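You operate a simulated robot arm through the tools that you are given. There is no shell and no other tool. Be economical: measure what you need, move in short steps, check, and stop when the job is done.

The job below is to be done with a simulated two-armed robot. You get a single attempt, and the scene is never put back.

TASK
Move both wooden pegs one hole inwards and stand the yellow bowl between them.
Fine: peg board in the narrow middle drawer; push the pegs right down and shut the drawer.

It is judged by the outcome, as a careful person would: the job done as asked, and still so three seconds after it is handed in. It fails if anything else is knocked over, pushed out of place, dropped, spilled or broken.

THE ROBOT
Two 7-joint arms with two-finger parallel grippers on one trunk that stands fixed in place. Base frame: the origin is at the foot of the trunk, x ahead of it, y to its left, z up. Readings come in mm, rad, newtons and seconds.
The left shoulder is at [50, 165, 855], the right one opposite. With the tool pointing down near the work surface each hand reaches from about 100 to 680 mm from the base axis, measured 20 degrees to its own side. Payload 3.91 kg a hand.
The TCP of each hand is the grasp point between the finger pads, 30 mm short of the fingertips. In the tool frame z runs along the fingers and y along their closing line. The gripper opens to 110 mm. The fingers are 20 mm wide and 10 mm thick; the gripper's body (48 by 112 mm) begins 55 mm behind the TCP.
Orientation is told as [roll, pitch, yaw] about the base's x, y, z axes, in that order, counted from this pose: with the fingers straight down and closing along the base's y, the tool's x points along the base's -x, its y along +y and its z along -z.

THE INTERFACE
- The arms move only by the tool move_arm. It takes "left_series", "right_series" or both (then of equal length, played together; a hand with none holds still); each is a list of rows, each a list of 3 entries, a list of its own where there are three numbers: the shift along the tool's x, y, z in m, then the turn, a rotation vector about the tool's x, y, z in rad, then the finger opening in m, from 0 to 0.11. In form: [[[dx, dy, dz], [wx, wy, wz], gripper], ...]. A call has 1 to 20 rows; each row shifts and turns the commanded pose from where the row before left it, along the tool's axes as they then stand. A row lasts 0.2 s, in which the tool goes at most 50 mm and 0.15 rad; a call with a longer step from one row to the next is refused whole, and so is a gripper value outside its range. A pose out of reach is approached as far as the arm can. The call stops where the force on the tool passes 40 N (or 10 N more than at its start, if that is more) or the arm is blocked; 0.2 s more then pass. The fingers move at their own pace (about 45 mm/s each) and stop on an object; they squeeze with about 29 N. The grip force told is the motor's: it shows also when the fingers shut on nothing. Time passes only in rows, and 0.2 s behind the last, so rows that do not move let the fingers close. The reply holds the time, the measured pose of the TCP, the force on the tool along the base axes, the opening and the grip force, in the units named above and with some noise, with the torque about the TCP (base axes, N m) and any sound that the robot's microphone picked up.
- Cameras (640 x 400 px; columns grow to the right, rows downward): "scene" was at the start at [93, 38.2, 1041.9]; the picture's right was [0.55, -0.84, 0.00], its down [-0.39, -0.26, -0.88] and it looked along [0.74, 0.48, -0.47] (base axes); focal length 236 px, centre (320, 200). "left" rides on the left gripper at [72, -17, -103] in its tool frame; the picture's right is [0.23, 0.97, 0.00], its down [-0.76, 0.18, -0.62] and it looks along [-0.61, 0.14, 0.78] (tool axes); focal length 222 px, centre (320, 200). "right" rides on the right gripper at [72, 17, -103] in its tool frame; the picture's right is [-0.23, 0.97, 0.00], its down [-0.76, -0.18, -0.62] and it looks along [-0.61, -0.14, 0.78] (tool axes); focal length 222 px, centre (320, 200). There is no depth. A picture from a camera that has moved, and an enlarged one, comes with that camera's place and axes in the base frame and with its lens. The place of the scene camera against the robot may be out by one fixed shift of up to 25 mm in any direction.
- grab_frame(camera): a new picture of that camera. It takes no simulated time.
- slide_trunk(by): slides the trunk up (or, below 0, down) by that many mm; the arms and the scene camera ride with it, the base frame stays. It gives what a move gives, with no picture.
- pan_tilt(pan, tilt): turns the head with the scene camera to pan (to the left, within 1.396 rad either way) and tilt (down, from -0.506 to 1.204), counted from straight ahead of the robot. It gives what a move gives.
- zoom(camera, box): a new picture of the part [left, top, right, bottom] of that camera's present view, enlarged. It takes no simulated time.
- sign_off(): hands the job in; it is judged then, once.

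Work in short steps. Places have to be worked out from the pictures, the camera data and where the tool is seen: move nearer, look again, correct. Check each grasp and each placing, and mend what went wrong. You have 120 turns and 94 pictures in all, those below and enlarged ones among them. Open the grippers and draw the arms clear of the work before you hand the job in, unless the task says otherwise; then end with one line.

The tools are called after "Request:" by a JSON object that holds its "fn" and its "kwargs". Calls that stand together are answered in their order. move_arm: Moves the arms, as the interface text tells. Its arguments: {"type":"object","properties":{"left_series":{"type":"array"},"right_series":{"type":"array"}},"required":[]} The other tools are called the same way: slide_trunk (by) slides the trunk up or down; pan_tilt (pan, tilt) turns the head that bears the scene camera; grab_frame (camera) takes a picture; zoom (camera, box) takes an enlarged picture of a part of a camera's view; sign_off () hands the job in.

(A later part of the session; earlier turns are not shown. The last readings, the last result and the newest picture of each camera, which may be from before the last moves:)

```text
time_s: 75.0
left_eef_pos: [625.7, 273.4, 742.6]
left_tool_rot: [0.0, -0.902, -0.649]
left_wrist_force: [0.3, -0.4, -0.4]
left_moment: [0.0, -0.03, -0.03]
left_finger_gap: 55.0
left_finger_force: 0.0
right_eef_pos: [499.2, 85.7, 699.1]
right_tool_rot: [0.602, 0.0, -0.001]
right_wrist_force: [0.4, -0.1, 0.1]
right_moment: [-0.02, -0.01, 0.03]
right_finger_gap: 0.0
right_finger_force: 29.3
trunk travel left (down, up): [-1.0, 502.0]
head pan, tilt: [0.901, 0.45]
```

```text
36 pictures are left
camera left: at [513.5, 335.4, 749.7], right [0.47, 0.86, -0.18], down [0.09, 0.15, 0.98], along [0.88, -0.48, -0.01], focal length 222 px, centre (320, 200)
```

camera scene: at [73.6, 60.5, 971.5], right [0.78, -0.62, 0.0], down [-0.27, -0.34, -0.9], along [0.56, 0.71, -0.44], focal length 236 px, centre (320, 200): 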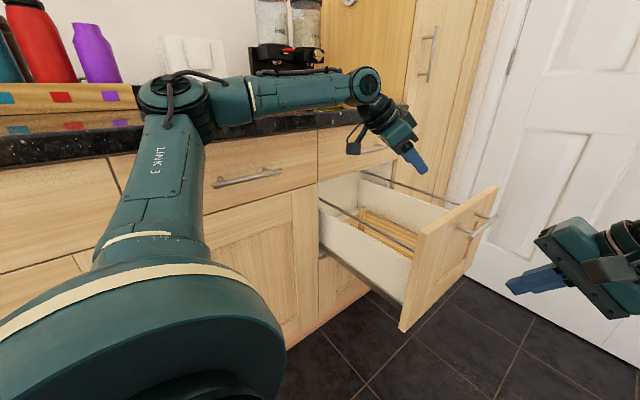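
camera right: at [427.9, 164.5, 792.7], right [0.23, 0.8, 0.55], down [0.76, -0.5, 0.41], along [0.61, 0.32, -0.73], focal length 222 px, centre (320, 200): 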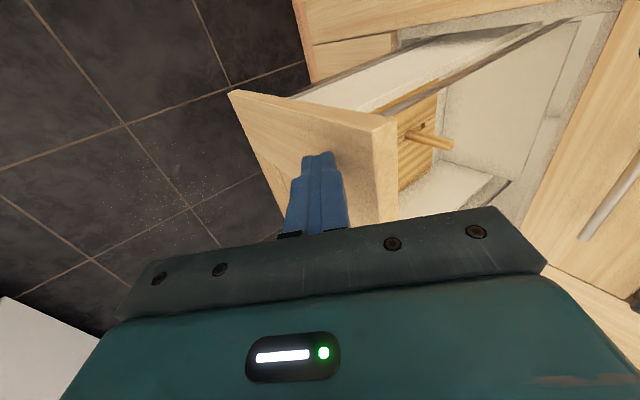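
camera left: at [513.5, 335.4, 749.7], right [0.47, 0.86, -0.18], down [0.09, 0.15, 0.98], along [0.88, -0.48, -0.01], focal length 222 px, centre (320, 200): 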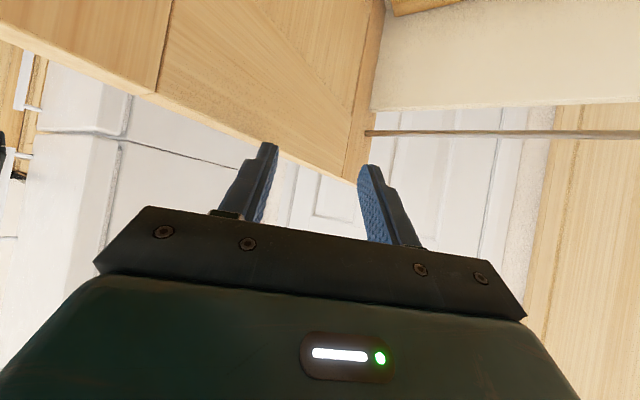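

Moving over the peg and down to z≈640.

Request:
{"fn": "move_arm", "kwargs": {"left_series": [[[-0.0095, 0.0286, 0.0121], [0, 0, 0], 0.055], [[0.0267, 0, 0.0211], [0, 0, 0], 0.055], [[0.0267, 0, 0.0211], [0, 0, 0], 0.055], [[0.0267, 0, 0.0211], [0, 0, 0], 0.055], [[0, 0, 0], [0, 0, 0], 0.055]]}}

Request:
{"fn": "grab_frame", "kwargs": {"camera": "left"}}

```text
time_s: 76.2
left_eef_pos: [654.5, 285.9, 638.6]
left_tool_rot: [0.0, -0.902, -0.649]
left_wrist_force: [0.0, 0.5, -0.8]
left_moment: [0.0, -0.01, 0.01]
left_finger_gap: 55.1
left_finger_force: 0.0
right_eef_pos: [499.8, 84.6, 698.8]
right_tool_rot: [0.599, 0.001, -0.002]
right_wrist_force: [-0.3, -0.7, 0.1]
right_moment: [0.01, 0.0, 0.0]
right_finger_gap: 0.1
right_finger_force: 29.2
trunk travel left (down, up): [-1.0, 502.0]
head pan, tilt: [0.901, 0.45]
```

```text
35 pictures are left
camera left: at [543.1, 348.4, 645.9], right [0.47, 0.86, -0.18], down [0.09, 0.15, 0.98], along [0.88, -0.48, -0.01], focal length 222 px, centre (320, 200)
```

left: 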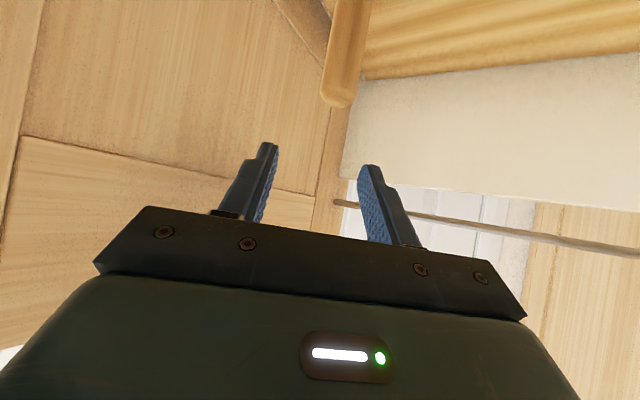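

The peg is at (660, 284), so 5 mm forward and then down to z≈573 in small steps.

Request:
{"fn": "move_arm", "kwargs": {"left_series": [[[-0.0028, 0.0022, 0.0036], [0, 0, 0], 0.055], [[0.01255, 0, 0.0099], [0, 0, 0], 0.055], [[0.01255, 0, 0.0099], [0, 0, 0], 0.055], [[0.01255, 0, 0.0099], [0, 0, 0], 0.055], [[0.01255, 0, 0.0099], [0, 0, 0], 0.055], [[0, 0, 0], [0, 0, 0], 0.055]]}}

Request:
{"fn": "grab_frame", "kwargs": {"camera": "left"}}

```text
time_s: 77.3
left_eef_pos: [646.3, 282.8, 617.7]
left_tool_rot: [0.038, -0.921, -0.673]
left_wrist_force: [1.0, -0.3, 2.5]
left_moment: [0.19, 0.38, -0.05]
left_finger_gap: 55.0
left_finger_force: 0.1
left hand out of reach, approached as far as the arm can: row 3, 4, 5
right_eef_pos: [499.0, 85.6, 698.3]
right_tool_rot: [0.596, -0.001, -0.002]
right_wrist_force: [-0.1, -0.6, 0.4]
right_moment: [-0.07, 0.01, -0.02]
right_finger_gap: 0.0
right_finger_force: 29.5
trunk travel left (down, up): [-1.0, 502.0]
head pan, tilt: [0.901, 0.45]
stopped in row 5 (left hand): the force on the tool passed its limit at 52 N (the readings are from after the stop); the commanded pose is now the measured one
```

```text
34 pictures are left
camera left: at [535.1, 343.2, 622.2], right [0.47, 0.87, -0.16], down [0.06, 0.15, 0.99], along [0.88, -0.48, 0.01], focal length 222 px, centre (320, 200)
```

left: 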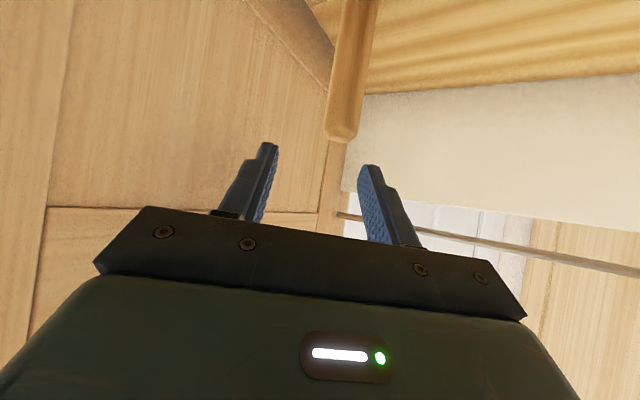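

Reach fails with this yaw too, and the camera touches the wall. With the drawer further in, a less tilted pose becomes reachable and keeps the camera above the wall. I'll lift the left hand and push the drawer in with a more tilted right hand.

Request:
{"fn": "move_arm", "kwargs": {"left_series": [[[-0.0219, 0, -0.01665], [0, 0, 0], 0.055], [[-0.0219, 0, -0.01665], [0, 0, 0], 0.055], [[-0.0219, 0, -0.01665], [0, 0, 0], 0.055], [[-0.0219, 0, -0.01665], [0, 0, 0], 0.055], [[0, 0, 0], [0, 0, 0], 0.055], [[0, 0, 0], [0, 0, 0], 0.055], [[0, 0, 0], [0, 0, 0], 0.055], [[0, 0, 0], [0, 0, 0], 0.055], [[0, 0, 0], [0, 0, 0], 0.055], [[0, 0, 0], [0, 0, 0], 0.055], [[0, 0, 0], [0, 0, 0], 0.055], [[0, 0, 0], [0, 0, 0], 0.055], [[0, 0, 0], [0, 0, 0], 0.055], [[0, 0, 0], [0, 0, 0], 0.055], [[0, 0, 0], [0, 0, 0], 0.055]], "right_series": [[[0, 0, 0], [-0.12, 0, 0], 0.0], [[0, 0, 0], [-0.12, 0, 0], 0.0], [[0, 0, 0], [-0.12, 0, 0], 0.0], [[0, 0, 0], [0, 0, 0], 0.0], [[0, 0.0109, 0.0156], [0, 0, 0], 0.0], [[0, 0.0109, 0.0156], [0, 0, 0], 0.0], [[0, 0.0109, 0.0156], [0, 0, 0], 0.0], [[0, 0.0109, 0.0156], [0, 0, 0], 0.0], [[0, 0.0109, 0.0156], [0, 0, 0], 0.0], [[0, 0.0109, 0.0156], [0, 0, 0], 0.0], [[0, 0.0109, 0.0156], [0, 0, 0], 0.0], [[0, 0.0109, 0.0156], [0, 0, 0], 0.0], [[0, 0.0109, 0.0156], [0, 0, 0], 0.0], [[0, 0.0109, 0.0156], [0, 0, 0], 0.0], [[0, 0, 0], [0, 0, 0], 0.0]]}}

Request:
{"fn": "grab_frame", "kwargs": {"camera": "left"}}

```text
time_s: 79.5
left_eef_pos: [644.8, 289.9, 726.1]
left_tool_rot: [0.045, -0.917, -0.662]
left_wrist_force: [-4.1, 8.3, 3.4]
left_moment: [-0.05, 0.06, -0.15]
left_finger_gap: 52.8
left_finger_force: 0.0
right_eef_pos: [500.2, 195.6, 699.5]
right_tool_rot: [0.953, 0.003, -0.001]
right_wrist_force: [-5.9, -8.8, 4.4]
right_moment: [0.09, 0.07, 0.16]
right_finger_gap: 0.0
right_finger_force: 29.0
trunk travel left (down, up): [-1.0, 502.0]
head pan, tilt: [0.901, 0.45]
stopped in row 11 (left hand): the force on the tool passed its limit at 50 N (the readings are from after the stop); the commanded pose is now the measured one
```

```text
33 pictures are left
camera left: at [531.9, 349.5, 731.6], right [0.46, 0.87, -0.15], down [0.06, 0.14, 0.99], along [0.88, -0.47, 0.01], focal length 222 px, centre (320, 200)
```

left: 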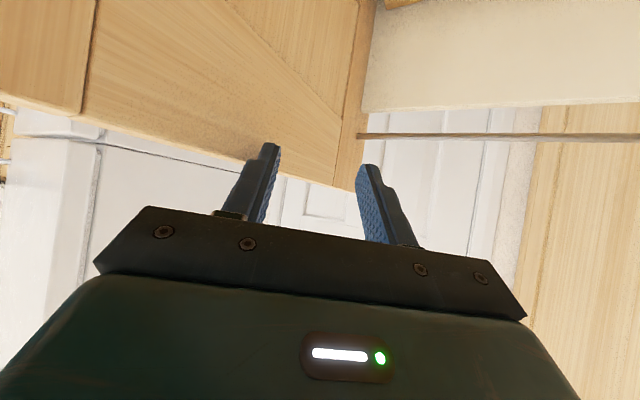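

The panel met the left fingertip. Raising the left hand higher and toward +y, then continuing the push.

Request:
{"fn": "move_arm", "kwargs": {"left_series": [[[-0.0159, 0, -0.0121], [0, 0, 0], 0.055], [[-0.0159, 0, -0.0121], [0, 0, 0], 0.055], [[0.0112, 0.0237, -0.0146], [0, 0, 0], 0.055], [[0.0112, 0.0237, -0.0146], [0, 0, 0], 0.055], [[0.0112, 0.0237, -0.0146], [0, 0, 0], 0.055], [[0, 0, 0], [0, 0, 0], 0.055], [[0, 0, 0], [0, 0, 0], 0.055], [[0, 0, 0], [0, 0, 0], 0.055], [[0, 0, 0], [0, 0, 0], 0.055], [[0, 0, 0], [0, 0, 0], 0.055], [[0, 0, 0], [0, 0, 0], 0.055]], "right_series": [[[0, 0, 0], [0, 0, 0], 0.0], [[0, 0, 0], [0, 0, 0], 0.0], [[0, 0, 0], [0, 0, 0], 0.0], [[0, 0, 0], [0, 0, 0], 0.0], [[0, 0, 0], [0, 0, 0], 0.0], [[0, 0.0092, 0.0131], [0, 0, 0], 0.0], [[0, 0.0092, 0.0131], [0, 0, 0], 0.0], [[0, 0.0092, 0.0131], [0, 0, 0], 0.0], [[0, 0.0092, 0.0131], [0, 0, 0], 0.0], [[0, 0.0092, 0.0131], [0, 0, 0], 0.0], [[0, 0, 0], [0, 0, 0], 0.0]]}}

Request:
{"fn": "grab_frame", "kwargs": {"camera": "left"}}

Request:
{"fn": "grab_frame", "kwargs": {"camera": "scene"}}

```text
time_s: 82.0
left_eef_pos: [642.6, 375.8, 768.1]
left_tool_rot: [0.041, -0.913, -0.662]
left_wrist_force: [-0.7, -0.5, 0.2]
left_moment: [-0.01, -0.01, 0.0]
left_finger_gap: 54.9
left_finger_force: 0.0
right_eef_pos: [502.2, 276.9, 695.6]
right_tool_rot: [0.95, 0.003, -0.002]
right_wrist_force: [-0.8, 0.2, -0.3]
right_moment: [0.02, -0.02, 0.02]
right_finger_gap: 0.0
right_finger_force: 29.2
trunk travel left (down, up): [-1.0, 502.0]
head pan, tilt: [0.901, 0.45]
```

```text
32 pictures are left
camera left: at [529.4, 436.6, 772.4], right [0.46, 0.87, -0.16], down [0.07, 0.14, 0.99], along [0.88, -0.47, 0.01], focal length 222 px, centre (320, 200)
```

left: 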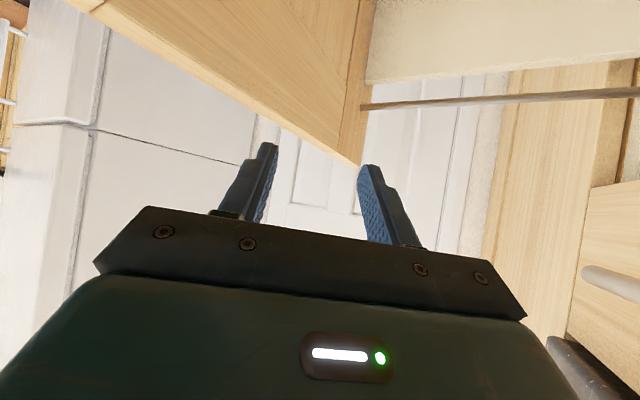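

```text
31 pictures are left
camera scene: at [73.6, 60.5, 971.2], right [0.78, -0.62, 0.0], down [-0.27, -0.34, -0.9], along [0.56, 0.71, -0.44], focal length 236 px, centre (320, 200)
```

scene: 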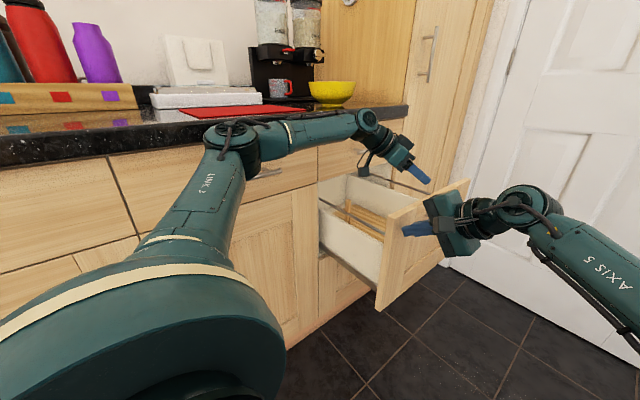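

The drawer is in far enough (front peg ≈ y 386). I'll use a milder tilt (0.65) and yaw −0.3 so the hand camera stays above the wall, gripping the peg by its top 18 mm. The right hand backs off.

Request:
{"fn": "move_arm", "kwargs": {"left_series": [[[0, 0, 0], [0.041, 0.13, 0], 0.05], [[0, 0, 0], [0, 0.133, 0], 0.05], [[0, 0, 0], [-0.073, 0, -0.096], 0.05], [[0, 0, 0], [-0.073, 0, -0.096], 0.05], [[0, 0, 0], [-0.073, 0, -0.096], 0.05], [[-0.0049, 0.0124, 0.0037], [0, 0, 0], 0.05], [[0.0189, 0, 0.0249], [0, 0, 0], 0.05], [[0.0189, 0, 0.0249], [0, 0, 0], 0.05], [[0.0189, 0, 0.0249], [0, 0, 0], 0.05], [[0.0189, 0, 0.0249], [0, 0, 0], 0.05], [[0, 0, 0], [0, 0, 0], 0.05]], "right_series": [[[0, -0.0086, -0.0123], [0, 0, 0], 0.0], [[0, -0.0086, -0.0123], [0, 0, 0], 0.0], [[0, -0.0086, -0.0123], [0, 0, 0], 0.0], [[0, -0.0086, -0.0123], [0, 0, 0], 0.0], [[0, -0.0086, -0.0123], [0, 0, 0], 0.0], [[0, -0.0086, -0.0123], [0, 0, 0], 0.0], [[0, -0.0086, -0.0123], [0, 0, 0], 0.0], [[0, -0.0086, -0.0123], [0, 0, 0], 0.0], [[0, -0.0086, -0.0123], [0, 0, 0], 0.0], [[0, 0, 0], [0, 0, 0], 0.0], [[0, 0, 0], [0, 0, 0], 0.0]]}}

Request:
{"fn": "grab_frame", "kwargs": {"camera": "left"}}

```text
time_s: 84.3
left_eef_pos: [651.2, 387.3, 639.7]
left_tool_rot: [-0.005, -0.65, -0.299]
left_wrist_force: [-0.6, -0.5, -0.3]
left_moment: [-0.02, 0.01, 0.0]
left_finger_gap: 49.5
left_finger_force: 0.1
right_eef_pos: [501.3, 141.2, 697.5]
right_tool_rot: [0.951, 0.004, -0.002]
right_wrist_force: [0.2, -0.1, 0.1]
right_moment: [-0.01, 0.02, -0.01]
right_finger_gap: 0.2
right_finger_force: 29.4
trunk travel left (down, up): [-1.0, 502.0]
head pan, tilt: [0.901, 0.45]
```

```text
30 pictures are left
camera left: at [530.5, 405.5, 679.8], right [0.11, 0.98, -0.14], down [0.27, 0.1, 0.96], along [0.96, -0.15, -0.26], focal length 222 px, centre (320, 200)
```

left: 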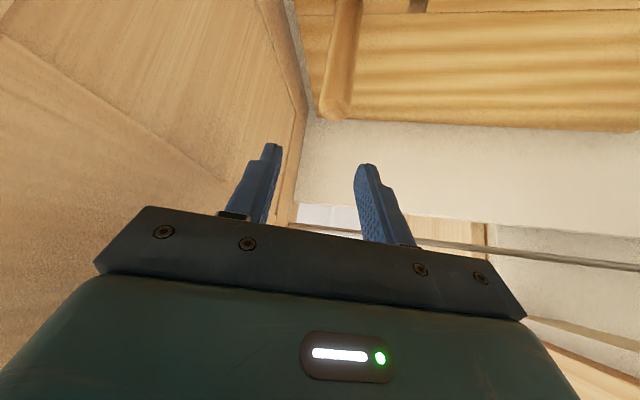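

Within reach. Peg at (659, 388). Nudging forward and going down to z≈586.

Request:
{"fn": "move_arm", "kwargs": {"left_series": [[[-0.0036, 0.0021, 0.0028], [0, 0, 0], 0.05], [[0.0109, 0, 0.01433], [0, 0, 0], 0.05], [[0.0109, 0, 0.01433], [0, 0, 0], 0.05], [[0.0109, 0, 0.01433], [0, 0, 0], 0.05], [[0, 0, 0], [0, 0, 0], 0.05]]}}

Request:
{"fn": "grab_frame", "kwargs": {"camera": "left"}}

```text
time_s: 85.5
left_eef_pos: [656.7, 387.5, 586.7]
left_tool_rot: [-0.003, -0.649, -0.299]
left_wrist_force: [-0.3, 0.2, -0.4]
left_moment: [0.02, -0.02, 0.08]
left_finger_gap: 49.9
left_finger_force: 0.1
right_eef_pos: [501.5, 141.5, 697.5]
right_tool_rot: [0.952, 0.003, -0.003]
right_wrist_force: [-0.3, 0.5, 0.4]
right_moment: [0.01, -0.01, -0.02]
right_finger_gap: 0.0
right_finger_force: 29.3
trunk travel left (down, up): [-1.0, 502.0]
head pan, tilt: [0.901, 0.45]
```

```text
29 pictures are left
camera left: at [536.0, 406.4, 625.7], right [0.11, 0.98, -0.14], down [0.27, 0.1, 0.96], along [0.96, -0.15, -0.26], focal length 222 px, centre (320, 200)
```

left: 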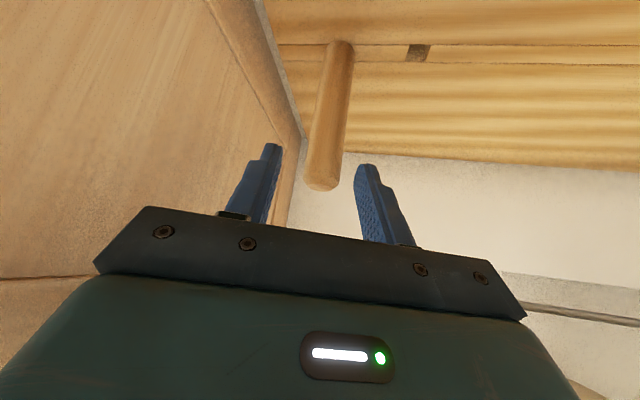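

Tips straddle the top of the peg. Down 3 mm more and close.

Request:
{"fn": "move_arm", "kwargs": {"left_series": [[[0.0018, 0, 0.0024], [0, 0, 0], 0.05], [[0, 0, 0], [0, 0, 0], 0.03], [[0, 0, 0], [0, 0, 0], 0.01], [[0, 0, 0], [0, 0, 0], 0.01], [[0, 0, 0], [0, 0, 0], 0.01], [[0, 0, 0], [0, 0, 0], 0.01]]}}

Request:
{"fn": "grab_frame", "kwargs": {"camera": "left"}}

```text
time_s: 87.0
left_eef_pos: [657.0, 388.4, 585.2]
left_tool_rot: [-0.005, -0.648, -0.298]
left_wrist_force: [0.7, -1.1, 0.9]
left_moment: [0.02, -0.01, -0.01]
left_finger_gap: 20.5
left_finger_force: 29.1
right_eef_pos: [500.3, 140.6, 697.0]
right_tool_rot: [0.95, 0.004, -0.002]
right_wrist_force: [-0.4, -0.5, -0.2]
right_moment: [-0.02, 0.03, 0.0]
right_finger_gap: 0.2
right_finger_force: 28.9
trunk travel left (down, up): [-1.0, 502.0]
head pan, tilt: [0.901, 0.45]
```

```text
28 pictures are left
camera left: at [535.8, 406.4, 623.1], right [0.11, 0.98, -0.14], down [0.27, 0.1, 0.96], along [0.96, -0.15, -0.26], focal length 222 px, centre (320, 200)
```

left: 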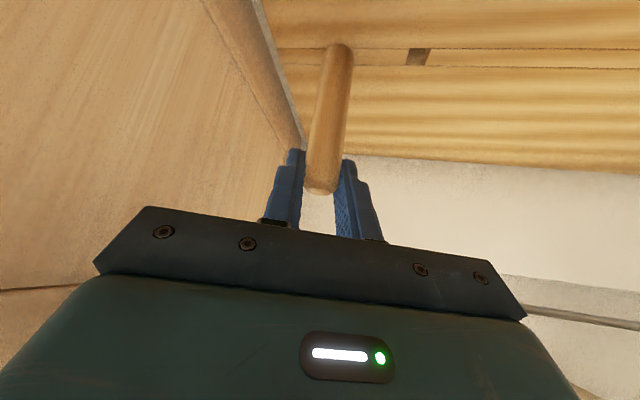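

Gripped (20.5 mm). Lift 30 mm and shift +52.5 mm in y toward the inner hole.

Request:
{"fn": "move_arm", "kwargs": {"left_series": [[[-0.0046, 0, -0.006], [0, 0, 0], 0.01], [[-0.0091, 0, -0.0119], [0, 0, 0], 0.01], [[-0.0046, 0, -0.006], [0, 0, 0], 0.01], [[0.00615, 0.02505, -0.0047], [0, 0, 0], 0.01], [[0.00615, 0.02505, -0.0047], [0, 0, 0], 0.01], [[0, 0, 0], [0, 0, 0], 0.01]]}}

Request:
{"fn": "zoom", "kwargs": {"camera": "left", "box": [200, 0, 440, 150]}}

```text
time_s: 88.3
left_eef_pos: [656.3, 440.0, 613.4]
left_tool_rot: [-0.003, -0.651, -0.299]
left_wrist_force: [-0.4, -0.8, 0.5]
left_moment: [-0.01, -0.03, -0.01]
left_finger_gap: 20.4
left_finger_force: 29.0
right_eef_pos: [500.5, 140.8, 698.1]
right_tool_rot: [0.952, 0.004, -0.003]
right_wrist_force: [0.3, 0.2, 1.2]
right_moment: [-0.03, 0.0, -0.01]
right_finger_gap: 0.2
right_finger_force: 29.0
trunk travel left (down, up): [-1.0, 502.0]
head pan, tilt: [0.901, 0.45]
```

```text
2.67 times, centred on (320, 75) of left
camera zoom: at [535.4, 459.5, 652.8], right [0.12, 0.98, -0.14], down [0.27, 0.1, 0.96], along [0.96, -0.15, -0.26], focal length 592 px, centre (320, 533)
```

zoom: 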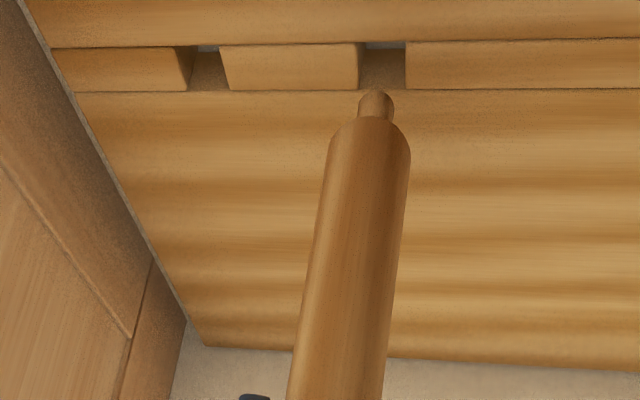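

Hole spacing measures 51.5 mm and the TCP moved 51.6, so it's aligned. Lowering 22 mm carefully.

Request:
{"fn": "move_arm", "kwargs": {"left_series": [[[0.0048, 0, 0.0064], [0, 0, 0], 0.01], [[0.0048, 0, 0.0064], [0, 0, 0], 0.01], [[0.0037, 0, 0.0048], [0, 0, 0], 0.01], [[0, 0, 0], [0, 0, 0], 0.01]]}}

Request:
{"fn": "zoom", "kwargs": {"camera": "left", "box": [200, 0, 440, 150]}}

```text
time_s: 89.3
left_eef_pos: [655.8, 441.3, 591.7]
left_tool_rot: [-0.003, -0.65, -0.299]
left_wrist_force: [-0.2, 0.7, -0.8]
left_moment: [-0.03, 0.03, 0.01]
left_finger_gap: 20.6
left_finger_force: 29.1
right_eef_pos: [500.8, 140.7, 697.2]
right_tool_rot: [0.951, 0.005, -0.002]
right_wrist_force: [-0.4, 0.2, 0.3]
right_moment: [0.02, -0.03, -0.01]
right_finger_gap: 0.0
right_finger_force: 28.9
trunk travel left (down, up): [-1.0, 502.0]
head pan, tilt: [0.901, 0.45]
```

```text
2.67 times, centred on (320, 75) of left
camera zoom: at [535.6, 459.2, 630.5], right [0.11, 0.98, -0.14], down [0.27, 0.1, 0.96], along [0.96, -0.15, -0.26], focal length 592 px, centre (320, 533)
```

zoom: 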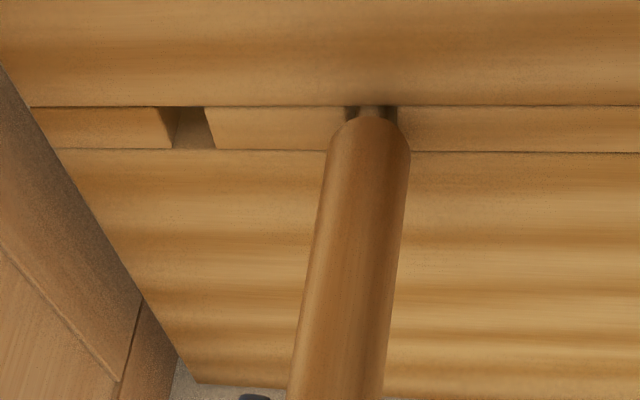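

Tenon entering with no force. Seating it the remaining ~6 mm plus a light press, then releasing and rising.

Request:
{"fn": "move_arm", "kwargs": {"left_series": [[[0.0024, 0, 0.0032], [0, 0, 0], 0.01], [[0.0018, 0, 0.0024], [0, 0, 0], 0.01], [[0.0012, 0, 0.0016], [0, 0, 0], 0.01], [[0, 0, 0], [0, 0, 0], 0.01]]}}

Request:
{"fn": "zoom", "kwargs": {"camera": "left", "box": [200, 0, 440, 150]}}

```text
time_s: 90.3
left_eef_pos: [654.7, 439.6, 585.1]
left_tool_rot: [-0.002, -0.65, -0.301]
left_wrist_force: [3.6, 0.7, 0.8]
left_moment: [0.07, -0.33, -0.03]
left_finger_gap: 20.4
left_finger_force: 28.5
right_eef_pos: [500.7, 140.7, 697.4]
right_tool_rot: [0.952, 0.004, 0.0]
right_wrist_force: [-0.1, -0.1, 0.3]
right_moment: [-0.01, 0.03, -0.01]
right_finger_gap: 0.0
right_finger_force: 29.2
trunk travel left (down, up): [-1.0, 502.0]
head pan, tilt: [0.901, 0.45]
```

```text
2.67 times, centred on (320, 75) of left
camera zoom: at [534.0, 458.1, 623.3], right [0.11, 0.98, -0.14], down [0.27, 0.1, 0.96], along [0.96, -0.15, -0.25], focal length 592 px, centre (320, 533)
```

zoom: 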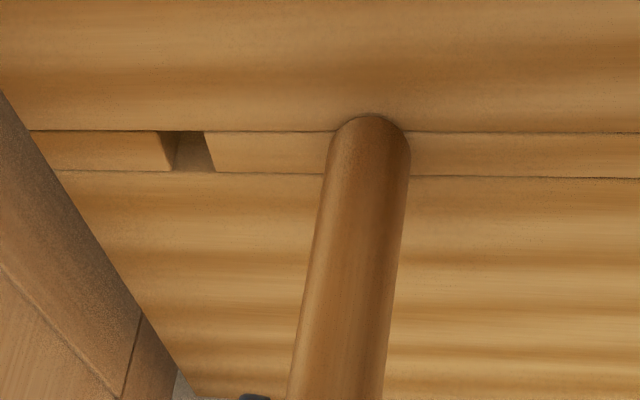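

Height matches the original seating (585). I'll release, rise, close the fingers, and then press on the top to make sure it's fully down.

Request:
{"fn": "move_arm", "kwargs": {"left_series": [[[0, 0, 0], [0, 0, 0], 0.05], [[0, 0, 0], [0, 0, 0], 0.05], [[-0.0091, 0, -0.0119], [0, 0, 0], 0.05], [[-0.0121, 0, -0.0159], [0, 0, 0], 0.05], [[0, 0, 0], [0, 0, 0], 0.0], [[0, 0, 0], [0, 0, 0], 0.0], [[0, 0, 0], [0, 0, 0], 0.0]]}}

Request:
{"fn": "grab_frame", "kwargs": {"camera": "left"}}

```text
time_s: 92.0
left_eef_pos: [657.2, 440.4, 617.9]
left_tool_rot: [-0.005, -0.65, -0.295]
left_wrist_force: [0.4, 0.2, 0.4]
left_moment: [-0.01, -0.02, -0.01]
left_finger_gap: 0.0
left_finger_force: 19.3
right_eef_pos: [500.5, 141.4, 698.2]
right_tool_rot: [0.952, 0.004, 0.0]
right_wrist_force: [0.0, 0.3, -0.8]
right_moment: [0.0, 0.01, 0.0]
right_finger_gap: 0.0
right_finger_force: 28.7
trunk travel left (down, up): [-1.0, 502.0]
head pan, tilt: [0.901, 0.45]
```

```text
24 pictures are left
camera left: at [535.5, 459.2, 656.9], right [0.11, 0.98, -0.14], down [0.27, 0.1, 0.96], along [0.96, -0.15, -0.26], focal length 222 px, centre (320, 200)
```

left: 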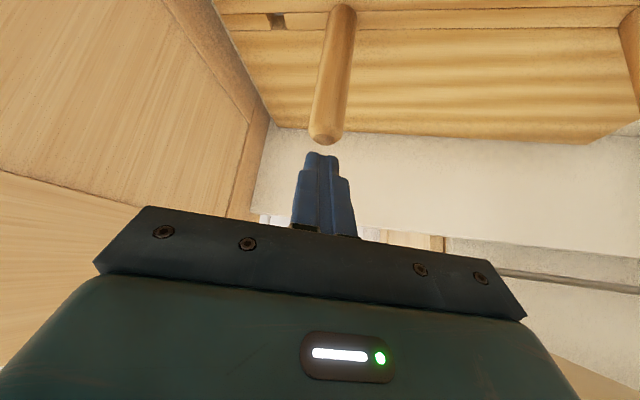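

The peg stands upright. Pressing its top with the closed fingertips.

Request:
{"fn": "move_arm", "kwargs": {"left_series": [[[0.0133, 0, -0.0101], [0, 0, 0], 0.0], [[0.003, 0, 0.004], [0, 0, 0], 0.0], [[0.003, 0, 0.004], [0, 0, 0], 0.0], [[0.003, 0, 0.004], [0, 0, 0], 0.0], [[0.0024, 0, 0.0032], [0, 0, 0], 0.0], [[0, 0, 0], [0, 0, 0], 0.0]]}}

```text
time_s: 93.2
left_eef_pos: [647.6, 444.9, 614.5]
left_tool_rot: [0.006, -0.681, -0.299]
left_wrist_force: [-1.6, -0.5, 13.9]
left_moment: [-0.05, -0.09, 0.0]
left_finger_gap: 0.0
left_finger_force: 29.4
right_eef_pos: [501.3, 140.5, 698.9]
right_tool_rot: [0.955, 0.003, -0.004]
right_wrist_force: [0.3, 0.9, 0.5]
right_moment: [-0.02, -0.02, -0.02]
right_finger_gap: 0.0
right_finger_force: 28.7
trunk travel left (down, up): [-1.0, 502.0]
head pan, tilt: [0.901, 0.45]
stopped in row 5 (left hand): the force on the tool passed its limit at 42 N (the readings are from after the stop); the commanded pose is now the measured one
```

42 N on top: fully seated. For the bowl I need the drawer further out again so the gap between the pegs clears the cabinet face. I'll push the panel outward from inside with the left fingers, and move the right hand away.

Request:
{"fn": "move_arm", "kwargs": {"left_series": [[[-0.0072, -0.0067, -0.0431], [0, 0, 0], 0.0], [[-0.0072, -0.0067, -0.0431], [0, 0, 0], 0.0], [[-0.0058, -0.0239, 0.0047], [0, 0, 0], 0.0], [[-0.0058, -0.0239, 0.0047], [0, 0, 0], 0.0], [[-0.0058, -0.0239, 0.0047], [0, 0, 0], 0.0], [[-0.0037, -0.0153, 0.003], [0, 0, 0], 0.0], [[-0.0037, -0.0153, 0.003], [0, 0, 0], 0.0], [[-0.0037, -0.0153, 0.003], [0, 0, 0], 0.0], [[-0.0037, -0.0153, 0.003], [0, 0, 0], 0.0], [[-0.0037, -0.0153, 0.003], [0, 0, 0], 0.0], [[-0.0037, -0.0153, 0.003], [0, 0, 0], 0.0], [[-0.0037, -0.0153, 0.003], [0, 0, 0], 0.0], [[-0.0037, -0.0153, 0.003], [0, 0, 0], 0.0], [[-0.0037, -0.0153, 0.003], [0, 0, 0], 0.0], [[0, 0, 0], [0, 0, 0], 0.0]], "right_series": [[[0, -0.0086, -0.0123], [0, 0, 0], 0.0], [[0, -0.0086, -0.0123], [0, 0, 0], 0.0], [[0, -0.0086, -0.0123], [0, 0, 0], 0.0], [[0, -0.0086, -0.0123], [0, 0, 0], 0.0], [[0, -0.0086, -0.0123], [0, 0, 0], 0.0], [[0, -0.0086, -0.0123], [0, 0, 0], 0.0], [[0, 0, 0], [0, 0, 0], 0.0], [[0, 0, 0], [0, 0, 0], 0.0], [[0, 0, 0], [0, 0, 0], 0.0], [[0, 0, 0], [0, 0, 0], 0.0], [[0, 0, 0], [0, 0, 0], 0.0], [[0, 0, 0], [0, 0, 0], 0.0], [[0, 0, 0], [0, 0, 0], 0.0], [[0, 0, 0], [0, 0, 0], 0.0], [[0, 0, 0], [0, 0, 0], 0.0]]}}

Request:
{"fn": "grab_frame", "kwargs": {"camera": "scene"}}

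```text
time_s: 96.3
left_eef_pos: [600.4, 225.0, 684.4]
left_tool_rot: [0.001, -0.667, -0.3]
left_wrist_force: [0.5, 0.1, -0.2]
left_moment: [0.06, 0.0, 0.03]
left_finger_gap: 0.1
left_finger_force: 29.2
right_eef_pos: [501.3, 51.0, 698.4]
right_tool_rot: [0.953, 0.005, -0.002]
right_wrist_force: [0.2, -0.2, 0.8]
right_moment: [0.02, 0.01, 0.0]
right_finger_gap: 0.0
right_finger_force: 29.0
trunk travel left (down, up): [-1.0, 502.0]
head pan, tilt: [0.901, 0.45]
```

```text
23 pictures are left
camera scene: at [73.6, 60.4, 971.2], right [0.78, -0.62, 0.0], down [-0.27, -0.34, -0.9], along [0.56, 0.71, -0.44], focal length 236 px, centre (320, 200)
```

scene: 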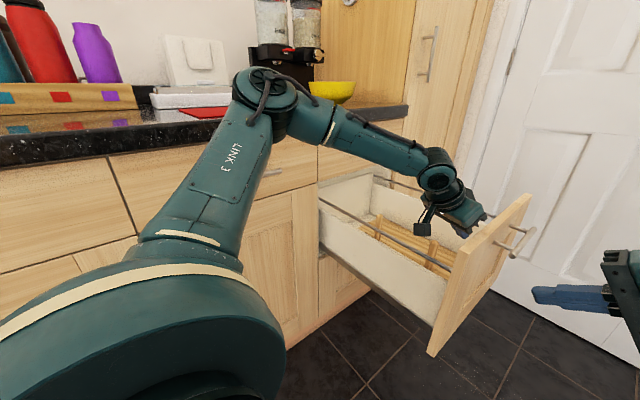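

The drawer is out again with both pegs standing; the mid-gap is around y≈408. Now raise the trunk to work at the counter.

Request:
{"fn": "slide_trunk", "kwargs": {"by": 285}}

Request:
{"fn": "grab_frame", "kwargs": {"camera": "scene"}}

```text
time_s: 99.2
left_eef_pos: [601.1, 226.3, 969.2]
left_tool_rot: [0.0, -0.668, -0.298]
left_wrist_force: [-0.3, 0.2, 0.1]
left_moment: [0.04, -0.01, -0.02]
left_finger_gap: 0.2
left_finger_force: 29.1
right_eef_pos: [501.2, 51.0, 983.6]
right_tool_rot: [0.951, 0.004, -0.002]
right_wrist_force: [0.4, -0.1, 0.5]
right_moment: [-0.03, -0.01, 0.01]
right_finger_gap: 0.0
right_finger_force: 28.8
trunk travel left (down, up): [-286.0, 217.0]
head pan, tilt: [0.901, 0.45]
```

```text
22 pictures are left
camera scene: at [73.6, 60.5, 1256.2], right [0.78, -0.62, 0.0], down [-0.27, -0.34, -0.9], along [0.56, 0.71, -0.44], focal length 236 px, centre (320, 200)
```

scene: 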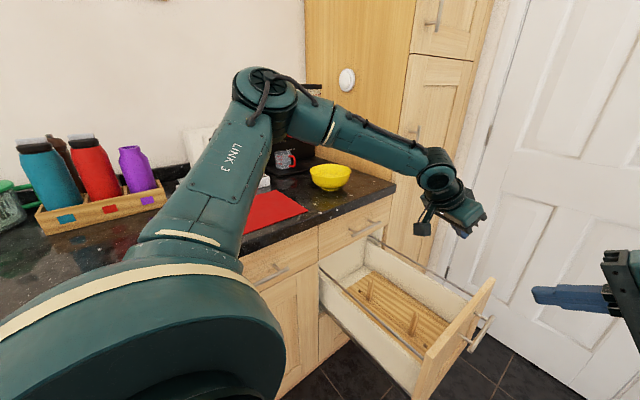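

Good view of bowl and pegs. I'll zoom for the bowl's size and position.

Request:
{"fn": "zoom", "kwargs": {"camera": "scene", "box": [280, 130, 440, 370]}}

```text
1.67 times, centred on (360, 250) of scene
camera zoom: at [73.6, 60.5, 1256.2], right [0.78, -0.62, 0.0], down [-0.27, -0.34, -0.9], along [0.56, 0.71, -0.44], focal length 394 px, centre (253, 117)
```

zoom: 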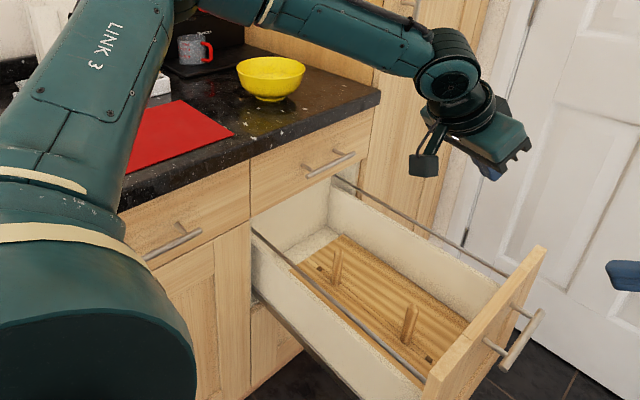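

Rim diameter ≈154 mm, bowl about (612, 677), and the gap between pegs ≈165 mm. I'll bring the left hand back and up, and re-orient it to pinch the near rim radially (yaw −0.84, lean 0.6).

Request:
{"fn": "move_arm", "kwargs": {"left_series": [[[0.0132, 0.026, -0.0333], [0, 0, 0], 0.03], [[0.0132, 0.026, -0.0333], [0, 0, 0], 0.05], [[0.0132, 0.026, -0.0333], [0, 0, 0], 0.05], [[0.0132, 0.026, -0.0333], [0, 0, 0], 0.05], [[0.0132, 0.026, -0.0333], [0, 0, 0], 0.05], [[0, 0, 0], [0, 0.134, 0], 0.05], [[0, 0, 0], [0, 0.134, 0], 0.05], [[0, 0, 0], [0, 0.134, 0], 0.05], [[0, 0, 0], [0, 0.134, 0], 0.05], [[0, 0, 0], [0, 0.132, 0], 0.05], [[0, 0, 0], [0, 0, 0.135], 0.05], [[0, 0, 0], [0, 0, 0.135], 0.05], [[0, 0, 0], [0, 0, 0.135], 0.05], [[0, 0, 0], [0, 0, 0.135], 0.05], [[0, 0, 0], [-0.12, 0, 0], 0.05], [[0, 0, 0], [-0.12, 0, 0], 0.05], [[0, 0, 0], [-0.12, 0, 0], 0.05], [[0, 0, 0], [-0.12, 0, 0], 0.05], [[0, 0, 0], [-0.12, 0, 0], 0.05], [[0, 0, 0], [0, 0, 0], 0.05]]}}

Request:
{"fn": "grab_frame", "kwargs": {"camera": "left"}}

```text
time_s: 103.4
left_eef_pos: [490.9, 396.9, 1059.5]
left_tool_rot: [0.602, -0.002, -0.838]
left_wrist_force: [-1.1, 0.0, -0.7]
left_moment: [0.02, 0.0, 0.02]
left_finger_gap: 50.3
left_finger_force: 0.1
right_eef_pos: [501.0, 51.0, 984.7]
right_tool_rot: [0.953, 0.004, -0.003]
right_wrist_force: [0.6, -0.1, -0.1]
right_moment: [0.01, -0.01, -0.01]
right_finger_gap: 0.0
right_finger_force: 28.9
trunk travel left (down, up): [-286.0, 217.0]
head pan, tilt: [0.901, 0.45]
```

```text
20 pictures are left
camera left: at [387.8, 399.9, 1135.0], right [0.44, 0.71, 0.55], down [0.36, -0.7, 0.62], along [0.82, -0.08, -0.56], focal length 222 px, centre (320, 200)
```

left: 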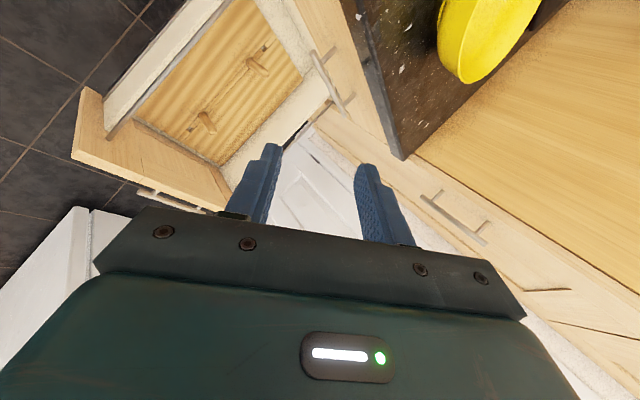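

Everything is reachable here. I'll move to a hover behind the bowl's near rim (about (528, 588, 1039)).

Request:
{"fn": "move_arm", "kwargs": {"left_series": [[[0.0234, 0.0232, 0.0211], [0, 0, 0], 0.06], [[0.0234, 0.0232, 0.0211], [0, 0, 0], 0.06], [[0.0234, 0.0232, 0.0211], [0, 0, 0], 0.06], [[0.0234, 0.0232, 0.0211], [0, 0, 0], 0.06], [[0.0234, 0.0232, 0.0211], [0, 0, 0], 0.06], [[0, 0, 0], [0, 0, 0], 0.06]]}}

Request:
{"fn": "grab_frame", "kwargs": {"camera": "left"}}

```text
time_s: 104.8
left_eef_pos: [527.7, 585.6, 1037.5]
left_tool_rot: [0.602, -0.002, -0.836]
left_wrist_force: [-0.4, 0.4, 0.7]
left_moment: [0.0, -0.02, 0.01]
left_finger_gap: 59.9
left_finger_force: 0.0
right_eef_pos: [500.1, 50.8, 983.7]
right_tool_rot: [0.951, 0.003, -0.002]
right_wrist_force: [0.6, -0.2, 0.3]
right_moment: [0.0, -0.01, -0.02]
right_finger_gap: 0.0
right_finger_force: 28.4
trunk travel left (down, up): [-286.0, 217.0]
head pan, tilt: [0.901, 0.45]
```

```text
19 pictures are left
camera left: at [424.8, 591.4, 1113.6], right [0.44, 0.71, 0.55], down [0.36, -0.7, 0.62], along [0.82, -0.08, -0.56], focal length 222 px, centre (320, 200)
```

left: 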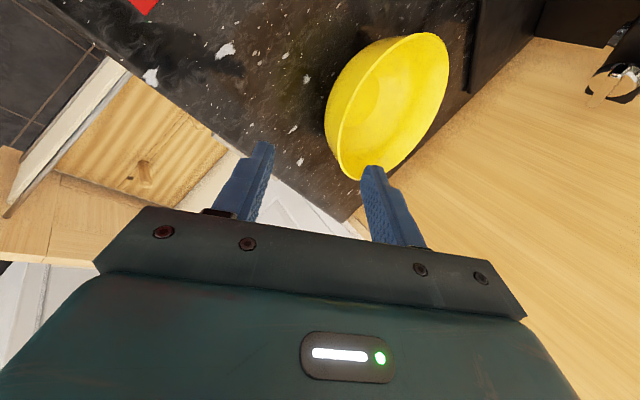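

Fitting the rim circle gives a bowl centre of about (630, 686), radius 75, rim z≈970. The grip point is (574, 636). I'll align laterally and advance halfway along the tool axis.

Request:
{"fn": "move_arm", "kwargs": {"left_series": [[[0.0064, 0.0179, 0], [0, 0, 0], 0.05], [[0, 0, 0.025], [0, 0, 0], 0.05], [[0, 0, 0.025], [0, 0, 0], 0.05], [[0, 0, 0], [0, 0, 0], 0.05]]}}

Request:
{"fn": "grab_frame", "kwargs": {"camera": "left"}}

```text
time_s: 105.8
left_eef_pos: [557.0, 619.7, 1007.1]
left_tool_rot: [0.603, -0.001, -0.837]
left_wrist_force: [-0.3, 0.4, 0.2]
left_moment: [0.01, 0.03, -0.01]
left_finger_gap: 50.1
left_finger_force: 0.0
right_eef_pos: [501.1, 50.6, 983.8]
right_tool_rot: [0.952, 0.003, -0.003]
right_wrist_force: [-0.7, -0.2, 0.3]
right_moment: [0.01, 0.04, -0.04]
right_finger_gap: 0.0
right_finger_force: 28.5
trunk travel left (down, up): [-286.0, 217.0]
head pan, tilt: [0.901, 0.45]
```

```text
18 pictures are left
camera left: at [452.4, 624.1, 1082.4], right [0.44, 0.71, 0.55], down [0.36, -0.7, 0.61], along [0.82, -0.08, -0.56], focal length 222 px, centre (320, 200)
```

left: 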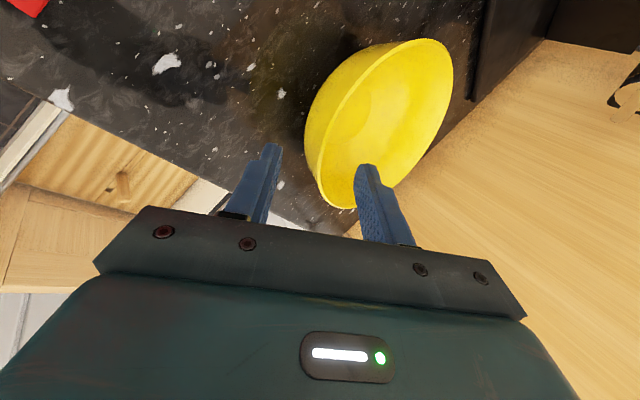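

The rim line is centred between the fingers. Advancing the remaining 45 mm, then closing.

Request:
{"fn": "move_arm", "kwargs": {"left_series": [[[0, 0, 0.015], [0, 0, 0], 0.05], [[0, 0, 0.015], [0, 0, 0], 0.05], [[0, 0, 0.015], [0, 0, 0], 0.05], [[0, 0, 0], [0, 0, 0], 0.05]]}}

Request:
{"fn": "grab_frame", "kwargs": {"camera": "left"}}

```text
time_s: 106.8
left_eef_pos: [574.8, 636.5, 970.9]
left_tool_rot: [0.602, -0.001, -0.836]
left_wrist_force: [-0.6, 0.9, 0.7]
left_moment: [0.0, -0.01, 0.01]
left_finger_gap: 50.0
left_finger_force: 0.1
right_eef_pos: [500.6, 50.2, 982.6]
right_tool_rot: [0.951, 0.005, -0.001]
right_wrist_force: [0.1, -0.5, 0.4]
right_moment: [-0.02, 0.03, 0.0]
right_finger_gap: 0.1
right_finger_force: 28.8
trunk travel left (down, up): [-286.0, 217.0]
head pan, tilt: [0.901, 0.45]
```

```text
17 pictures are left
camera left: at [471.8, 641.4, 1045.5], right [0.44, 0.71, 0.55], down [0.36, -0.7, 0.61], along [0.82, -0.08, -0.56], focal length 222 px, centre (320, 200)
```

left: 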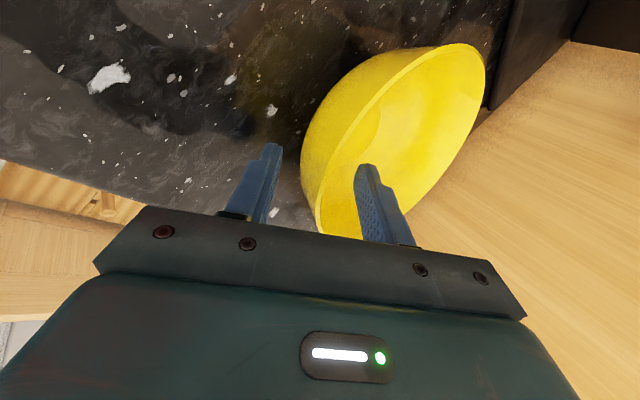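

The rim lies right at the grasp point between the pads. Closing.

Request:
{"fn": "move_arm", "kwargs": {"left_series": [[[0, 0, 0], [0, 0, 0], 0.03], [[0, 0, 0], [0, 0, 0], 0.01], [[0, 0, 0], [0, 0, 0], 0.0], [[0, 0, 0], [0, 0, 0], 0.0], [[0, 0, 0], [0, 0, 0], 0.0], [[0, 0, 0], [0, 0, 0], 0.0]]}}

Request:
{"fn": "grab_frame", "kwargs": {"camera": "left"}}

```text
time_s: 108.2
left_eef_pos: [576.2, 637.0, 968.9]
left_tool_rot: [0.601, -0.001, -0.836]
left_wrist_force: [-0.6, -0.1, -2.7]
left_moment: [-0.2, 0.17, 0.03]
left_finger_gap: 14.7
left_finger_force: 28.9
right_eef_pos: [500.2, 50.6, 983.7]
right_tool_rot: [0.952, 0.004, -0.001]
right_wrist_force: [-0.2, -0.2, -1.3]
right_moment: [0.03, 0.02, 0.0]
right_finger_gap: 0.2
right_finger_force: 28.8
trunk travel left (down, up): [-286.0, 217.0]
head pan, tilt: [0.901, 0.45]
```

```text
16 pictures are left
camera left: at [471.8, 641.7, 1045.2], right [0.44, 0.71, 0.55], down [0.36, -0.7, 0.62], along [0.82, -0.08, -0.56], focal length 222 px, centre (320, 200)
```

left: 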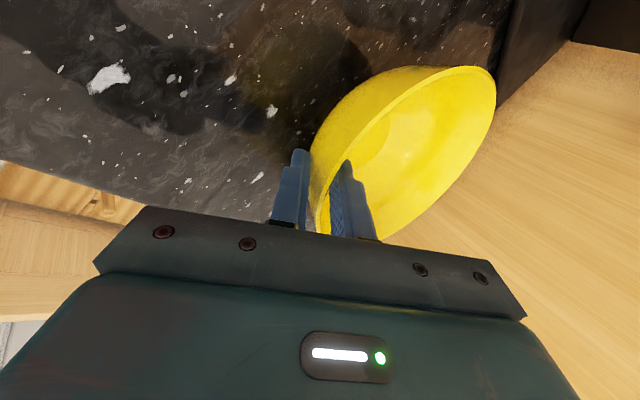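

Gripping the rim (14.7 mm across the wall). Lifting 60 mm and checking.

Request:
{"fn": "move_arm", "kwargs": {"left_series": [[[0, 0.0057, -0.0082], [0, 0, 0], 0.0], [[0, 0.0113, -0.0165], [0, 0, 0], 0.0], [[0, 0.017, -0.0247], [0, 0, 0], 0.0], [[0, 0, 0], [0, 0, 0], 0.0]]}}

Request:
{"fn": "grab_frame", "kwargs": {"camera": "left"}}

Request:
{"fn": "zoom", "kwargs": {"camera": "scene", "box": [240, 90, 440, 215]}}

```text
time_s: 109.2
left_eef_pos: [574.1, 637.3, 1028.9]
left_tool_rot: [0.6, 0.0, -0.836]
left_wrist_force: [0.1, 0.0, -3.3]
left_moment: [-0.16, 0.17, 0.0]
left_finger_gap: 15.1
left_finger_force: 28.3
right_eef_pos: [500.4, 51.6, 983.5]
right_tool_rot: [0.951, 0.004, -0.002]
right_wrist_force: [-0.4, 0.3, 0.1]
right_moment: [-0.03, -0.02, 0.0]
right_finger_gap: 0.1
right_finger_force: 29.4
trunk travel left (down, up): [-286.0, 217.0]
head pan, tilt: [0.901, 0.45]
```

```text
15 pictures are left
camera left: at [472.1, 641.9, 1105.0], right [0.44, 0.71, 0.55], down [0.36, -0.7, 0.62], along [0.82, -0.08, -0.56], focal length 222 px, centre (320, 200)
```

left: 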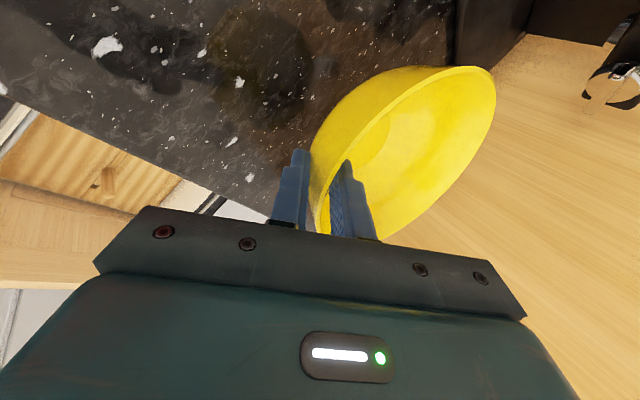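

```text
3.20 times, centred on (340, 152) of scene
camera zoom: at [73.9, 60.8, 1256.2], right [0.78, -0.62, 0.0], down [-0.27, -0.34, -0.9], along [0.56, 0.71, -0.44], focal length 756 px, centre (256, 352)
```

zoom: 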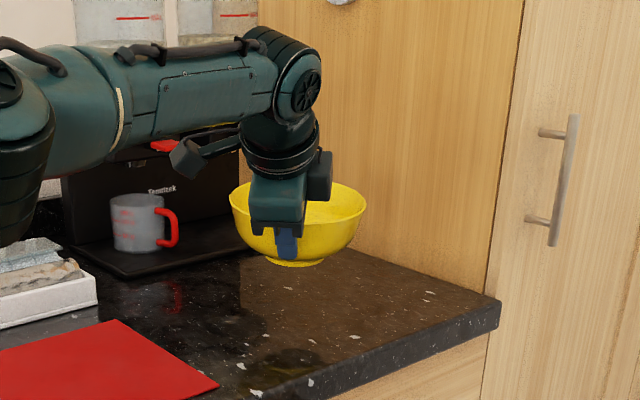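

The bowl is held level. I'll carry it out in front of the counter, above the drawer (bowl centre about (650, 427)), before lowering the trunk.

Request:
{"fn": "move_arm", "kwargs": {"left_series": [[[-0.0129, -0.0078, -0.0062], [0, 0, 0], 0.0], [[-0.0258, -0.01565, -0.0124], [0, 0, 0], 0.0], [[-0.0258, -0.01565, -0.0124], [0, 0, 0], 0.0], [[-0.0258, -0.01565, -0.0124], [0, 0, 0], 0.0], [[-0.0258, -0.01565, -0.0124], [0, 0, 0], 0.0], [[-0.0258, -0.01565, -0.0124], [0, 0, 0], 0.0], [[-0.0258, -0.01565, -0.0124], [0, 0, 0], 0.0], [[-0.0258, -0.01565, -0.0124], [0, 0, 0], 0.0], [[-0.0129, -0.0078, -0.0062], [0, 0, 0], 0.0], [[0, 0, 0], [0, 0, 0], 0.0]]}}

Request:
{"fn": "grab_frame", "kwargs": {"camera": "scene"}}

```text
time_s: 111.4
left_eef_pos: [594.2, 377.0, 1041.1]
left_tool_rot: [0.599, -0.002, -0.837]
left_wrist_force: [-0.3, 0.0, -2.5]
left_moment: [-0.15, 0.18, 0.0]
left_finger_gap: 15.1
left_finger_force: 28.9
right_eef_pos: [502.2, 51.5, 982.9]
right_tool_rot: [0.952, 0.003, -0.003]
right_wrist_force: [-0.6, 0.4, 0.8]
right_moment: [-0.03, 0.0, 0.0]
right_finger_gap: 0.0
right_finger_force: 29.4
trunk travel left (down, up): [-286.0, 217.0]
head pan, tilt: [0.901, 0.45]
```

```text
13 pictures are left
camera scene: at [73.9, 60.6, 1256.2], right [0.78, -0.62, 0.0], down [-0.27, -0.34, -0.9], along [0.56, 0.71, -0.44], focal length 236 px, centre (320, 200)
```

scene: 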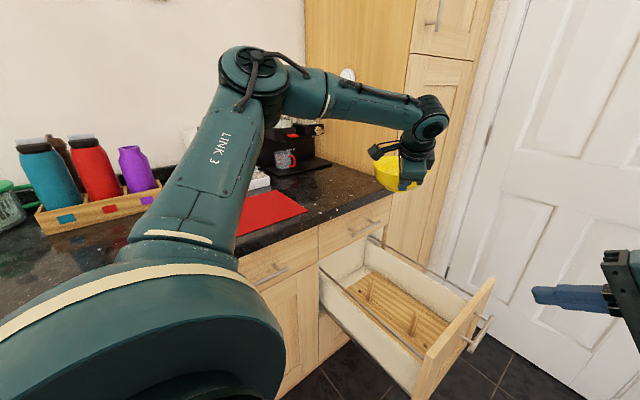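

The drawer's near wall leaves no room for the hand at this grip's lean. I'll set the bowl back on the counter a bit closer, around (560, 655), and regrasp it with a slimmer approach.

Request:
{"fn": "move_arm", "kwargs": {"left_series": [[[0.0328, 0.0101, 0.007], [0, 0, 0], 0.0], [[0.0328, 0.0101, 0.007], [0, 0, 0], 0.0], [[0.0328, 0.0101, 0.007], [0, 0, 0], 0.0], [[0.0328, 0.0101, 0.007], [0, 0, 0], 0.0], [[0.0328, 0.0101, 0.007], [0, 0, 0], 0.0], [[0.0328, 0.0101, 0.007], [0, 0, 0], 0.0], [[0.0328, 0.0101, 0.007], [0, 0, 0], 0.0], [[0, 0, 0], [0, 0, 0], 0.0], [[0, -0.0085, 0.0124], [0, 0, 0], 0.0], [[0, -0.0085, 0.0124], [0, 0, 0], 0.0], [[0, -0.0085, 0.0124], [0, 0, 0], 0.0], [[0, -0.0085, 0.0124], [0, 0, 0], 0.0], [[0, -0.0028, 0.0041], [0, 0, 0], 0.0], [[0, 0, 0], [0, 0, 0], 0.0]]}}

Request:
{"fn": "zoom", "kwargs": {"camera": "scene", "box": [240, 110, 440, 235]}}

```text
time_s: 114.4
left_eef_pos: [504.7, 604.3, 974.2]
left_tool_rot: [0.601, 0.001, -0.836]
left_wrist_force: [-0.7, 0.1, -3.1]
left_moment: [-0.15, 0.16, -0.03]
left_finger_gap: 14.7
left_finger_force: 29.2
right_eef_pos: [501.3, 50.5, 984.6]
right_tool_rot: [0.95, 0.003, -0.002]
right_wrist_force: [0.3, -0.2, 0.8]
right_moment: [-0.03, 0.01, 0.02]
right_finger_gap: 0.0
right_finger_force: 29.0
trunk travel left (down, up): [-286.0, 217.0]
head pan, tilt: [0.901, 0.45]
```

```text
3.20 times, centred on (340, 172) of scene
camera zoom: at [73.8, 60.8, 1256.2], right [0.78, -0.62, 0.0], down [-0.27, -0.34, -0.9], along [0.56, 0.71, -0.44], focal length 756 px, centre (256, 288)
```

zoom: 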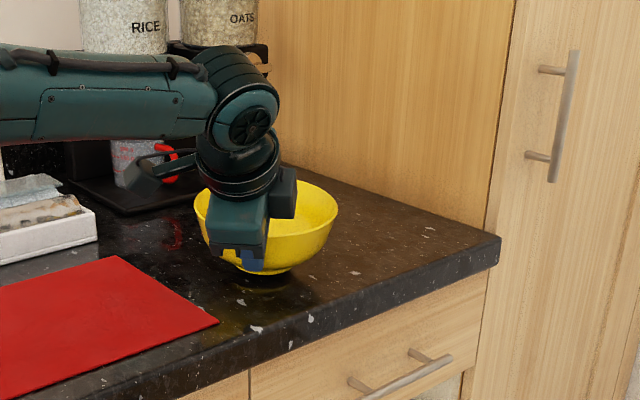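

About 5 mm to go. Lowering gently to contact.

Request:
{"fn": "move_arm", "kwargs": {"left_series": [[[0, -0.0014, 0.0021], [0, 0, 0], 0.0], [[0, -0.0014, 0.0021], [0, 0, 0], 0.0], [[0, -0.0011, 0.0016], [0, 0, 0], 0.0], [[0, 0, 0], [0, 0, 0], 0.0]]}}

```text
time_s: 115.4
left_eef_pos: [504.8, 605.0, 967.1]
left_tool_rot: [0.601, 0.0, -0.837]
left_wrist_force: [-0.1, -0.1, -2.9]
left_moment: [-0.13, 0.18, 0.0]
left_finger_gap: 15.0
left_finger_force: 29.1
right_eef_pos: [501.3, 50.8, 984.5]
right_tool_rot: [0.952, 0.001, -0.001]
right_wrist_force: [-0.3, 0.3, 0.3]
right_moment: [0.01, -0.02, -0.01]
right_finger_gap: 0.0
right_finger_force: 29.6
trunk travel left (down, up): [-286.0, 217.0]
head pan, tilt: [0.901, 0.45]
```

Still hanging; continuing down 2 mm at a time.

Request:
{"fn": "move_arm", "kwargs": {"left_series": [[[0, -0.0011, 0.0016], [0, 0, 0], 0.0], [[0, -0.0011, 0.0016], [0, 0, 0], 0.0], [[0, 0, 0], [0, 0, 0], 0.0]]}}

```text
time_s: 116.2
left_eef_pos: [504.1, 605.2, 965.4]
left_tool_rot: [0.605, -0.001, -0.838]
left_wrist_force: [-1.1, 0.9, 3.9]
left_moment: [0.1, -0.06, 0.13]
left_finger_gap: 14.6
left_finger_force: 29.0
right_eef_pos: [499.8, 49.9, 983.4]
right_tool_rot: [0.95, 0.003, -0.003]
right_wrist_force: [0.2, -0.2, -0.7]
right_moment: [-0.01, 0.05, -0.01]
right_finger_gap: 0.0
right_finger_force: 28.8
trunk travel left (down, up): [-286.0, 217.0]
head pan, tilt: [0.901, 0.45]
```

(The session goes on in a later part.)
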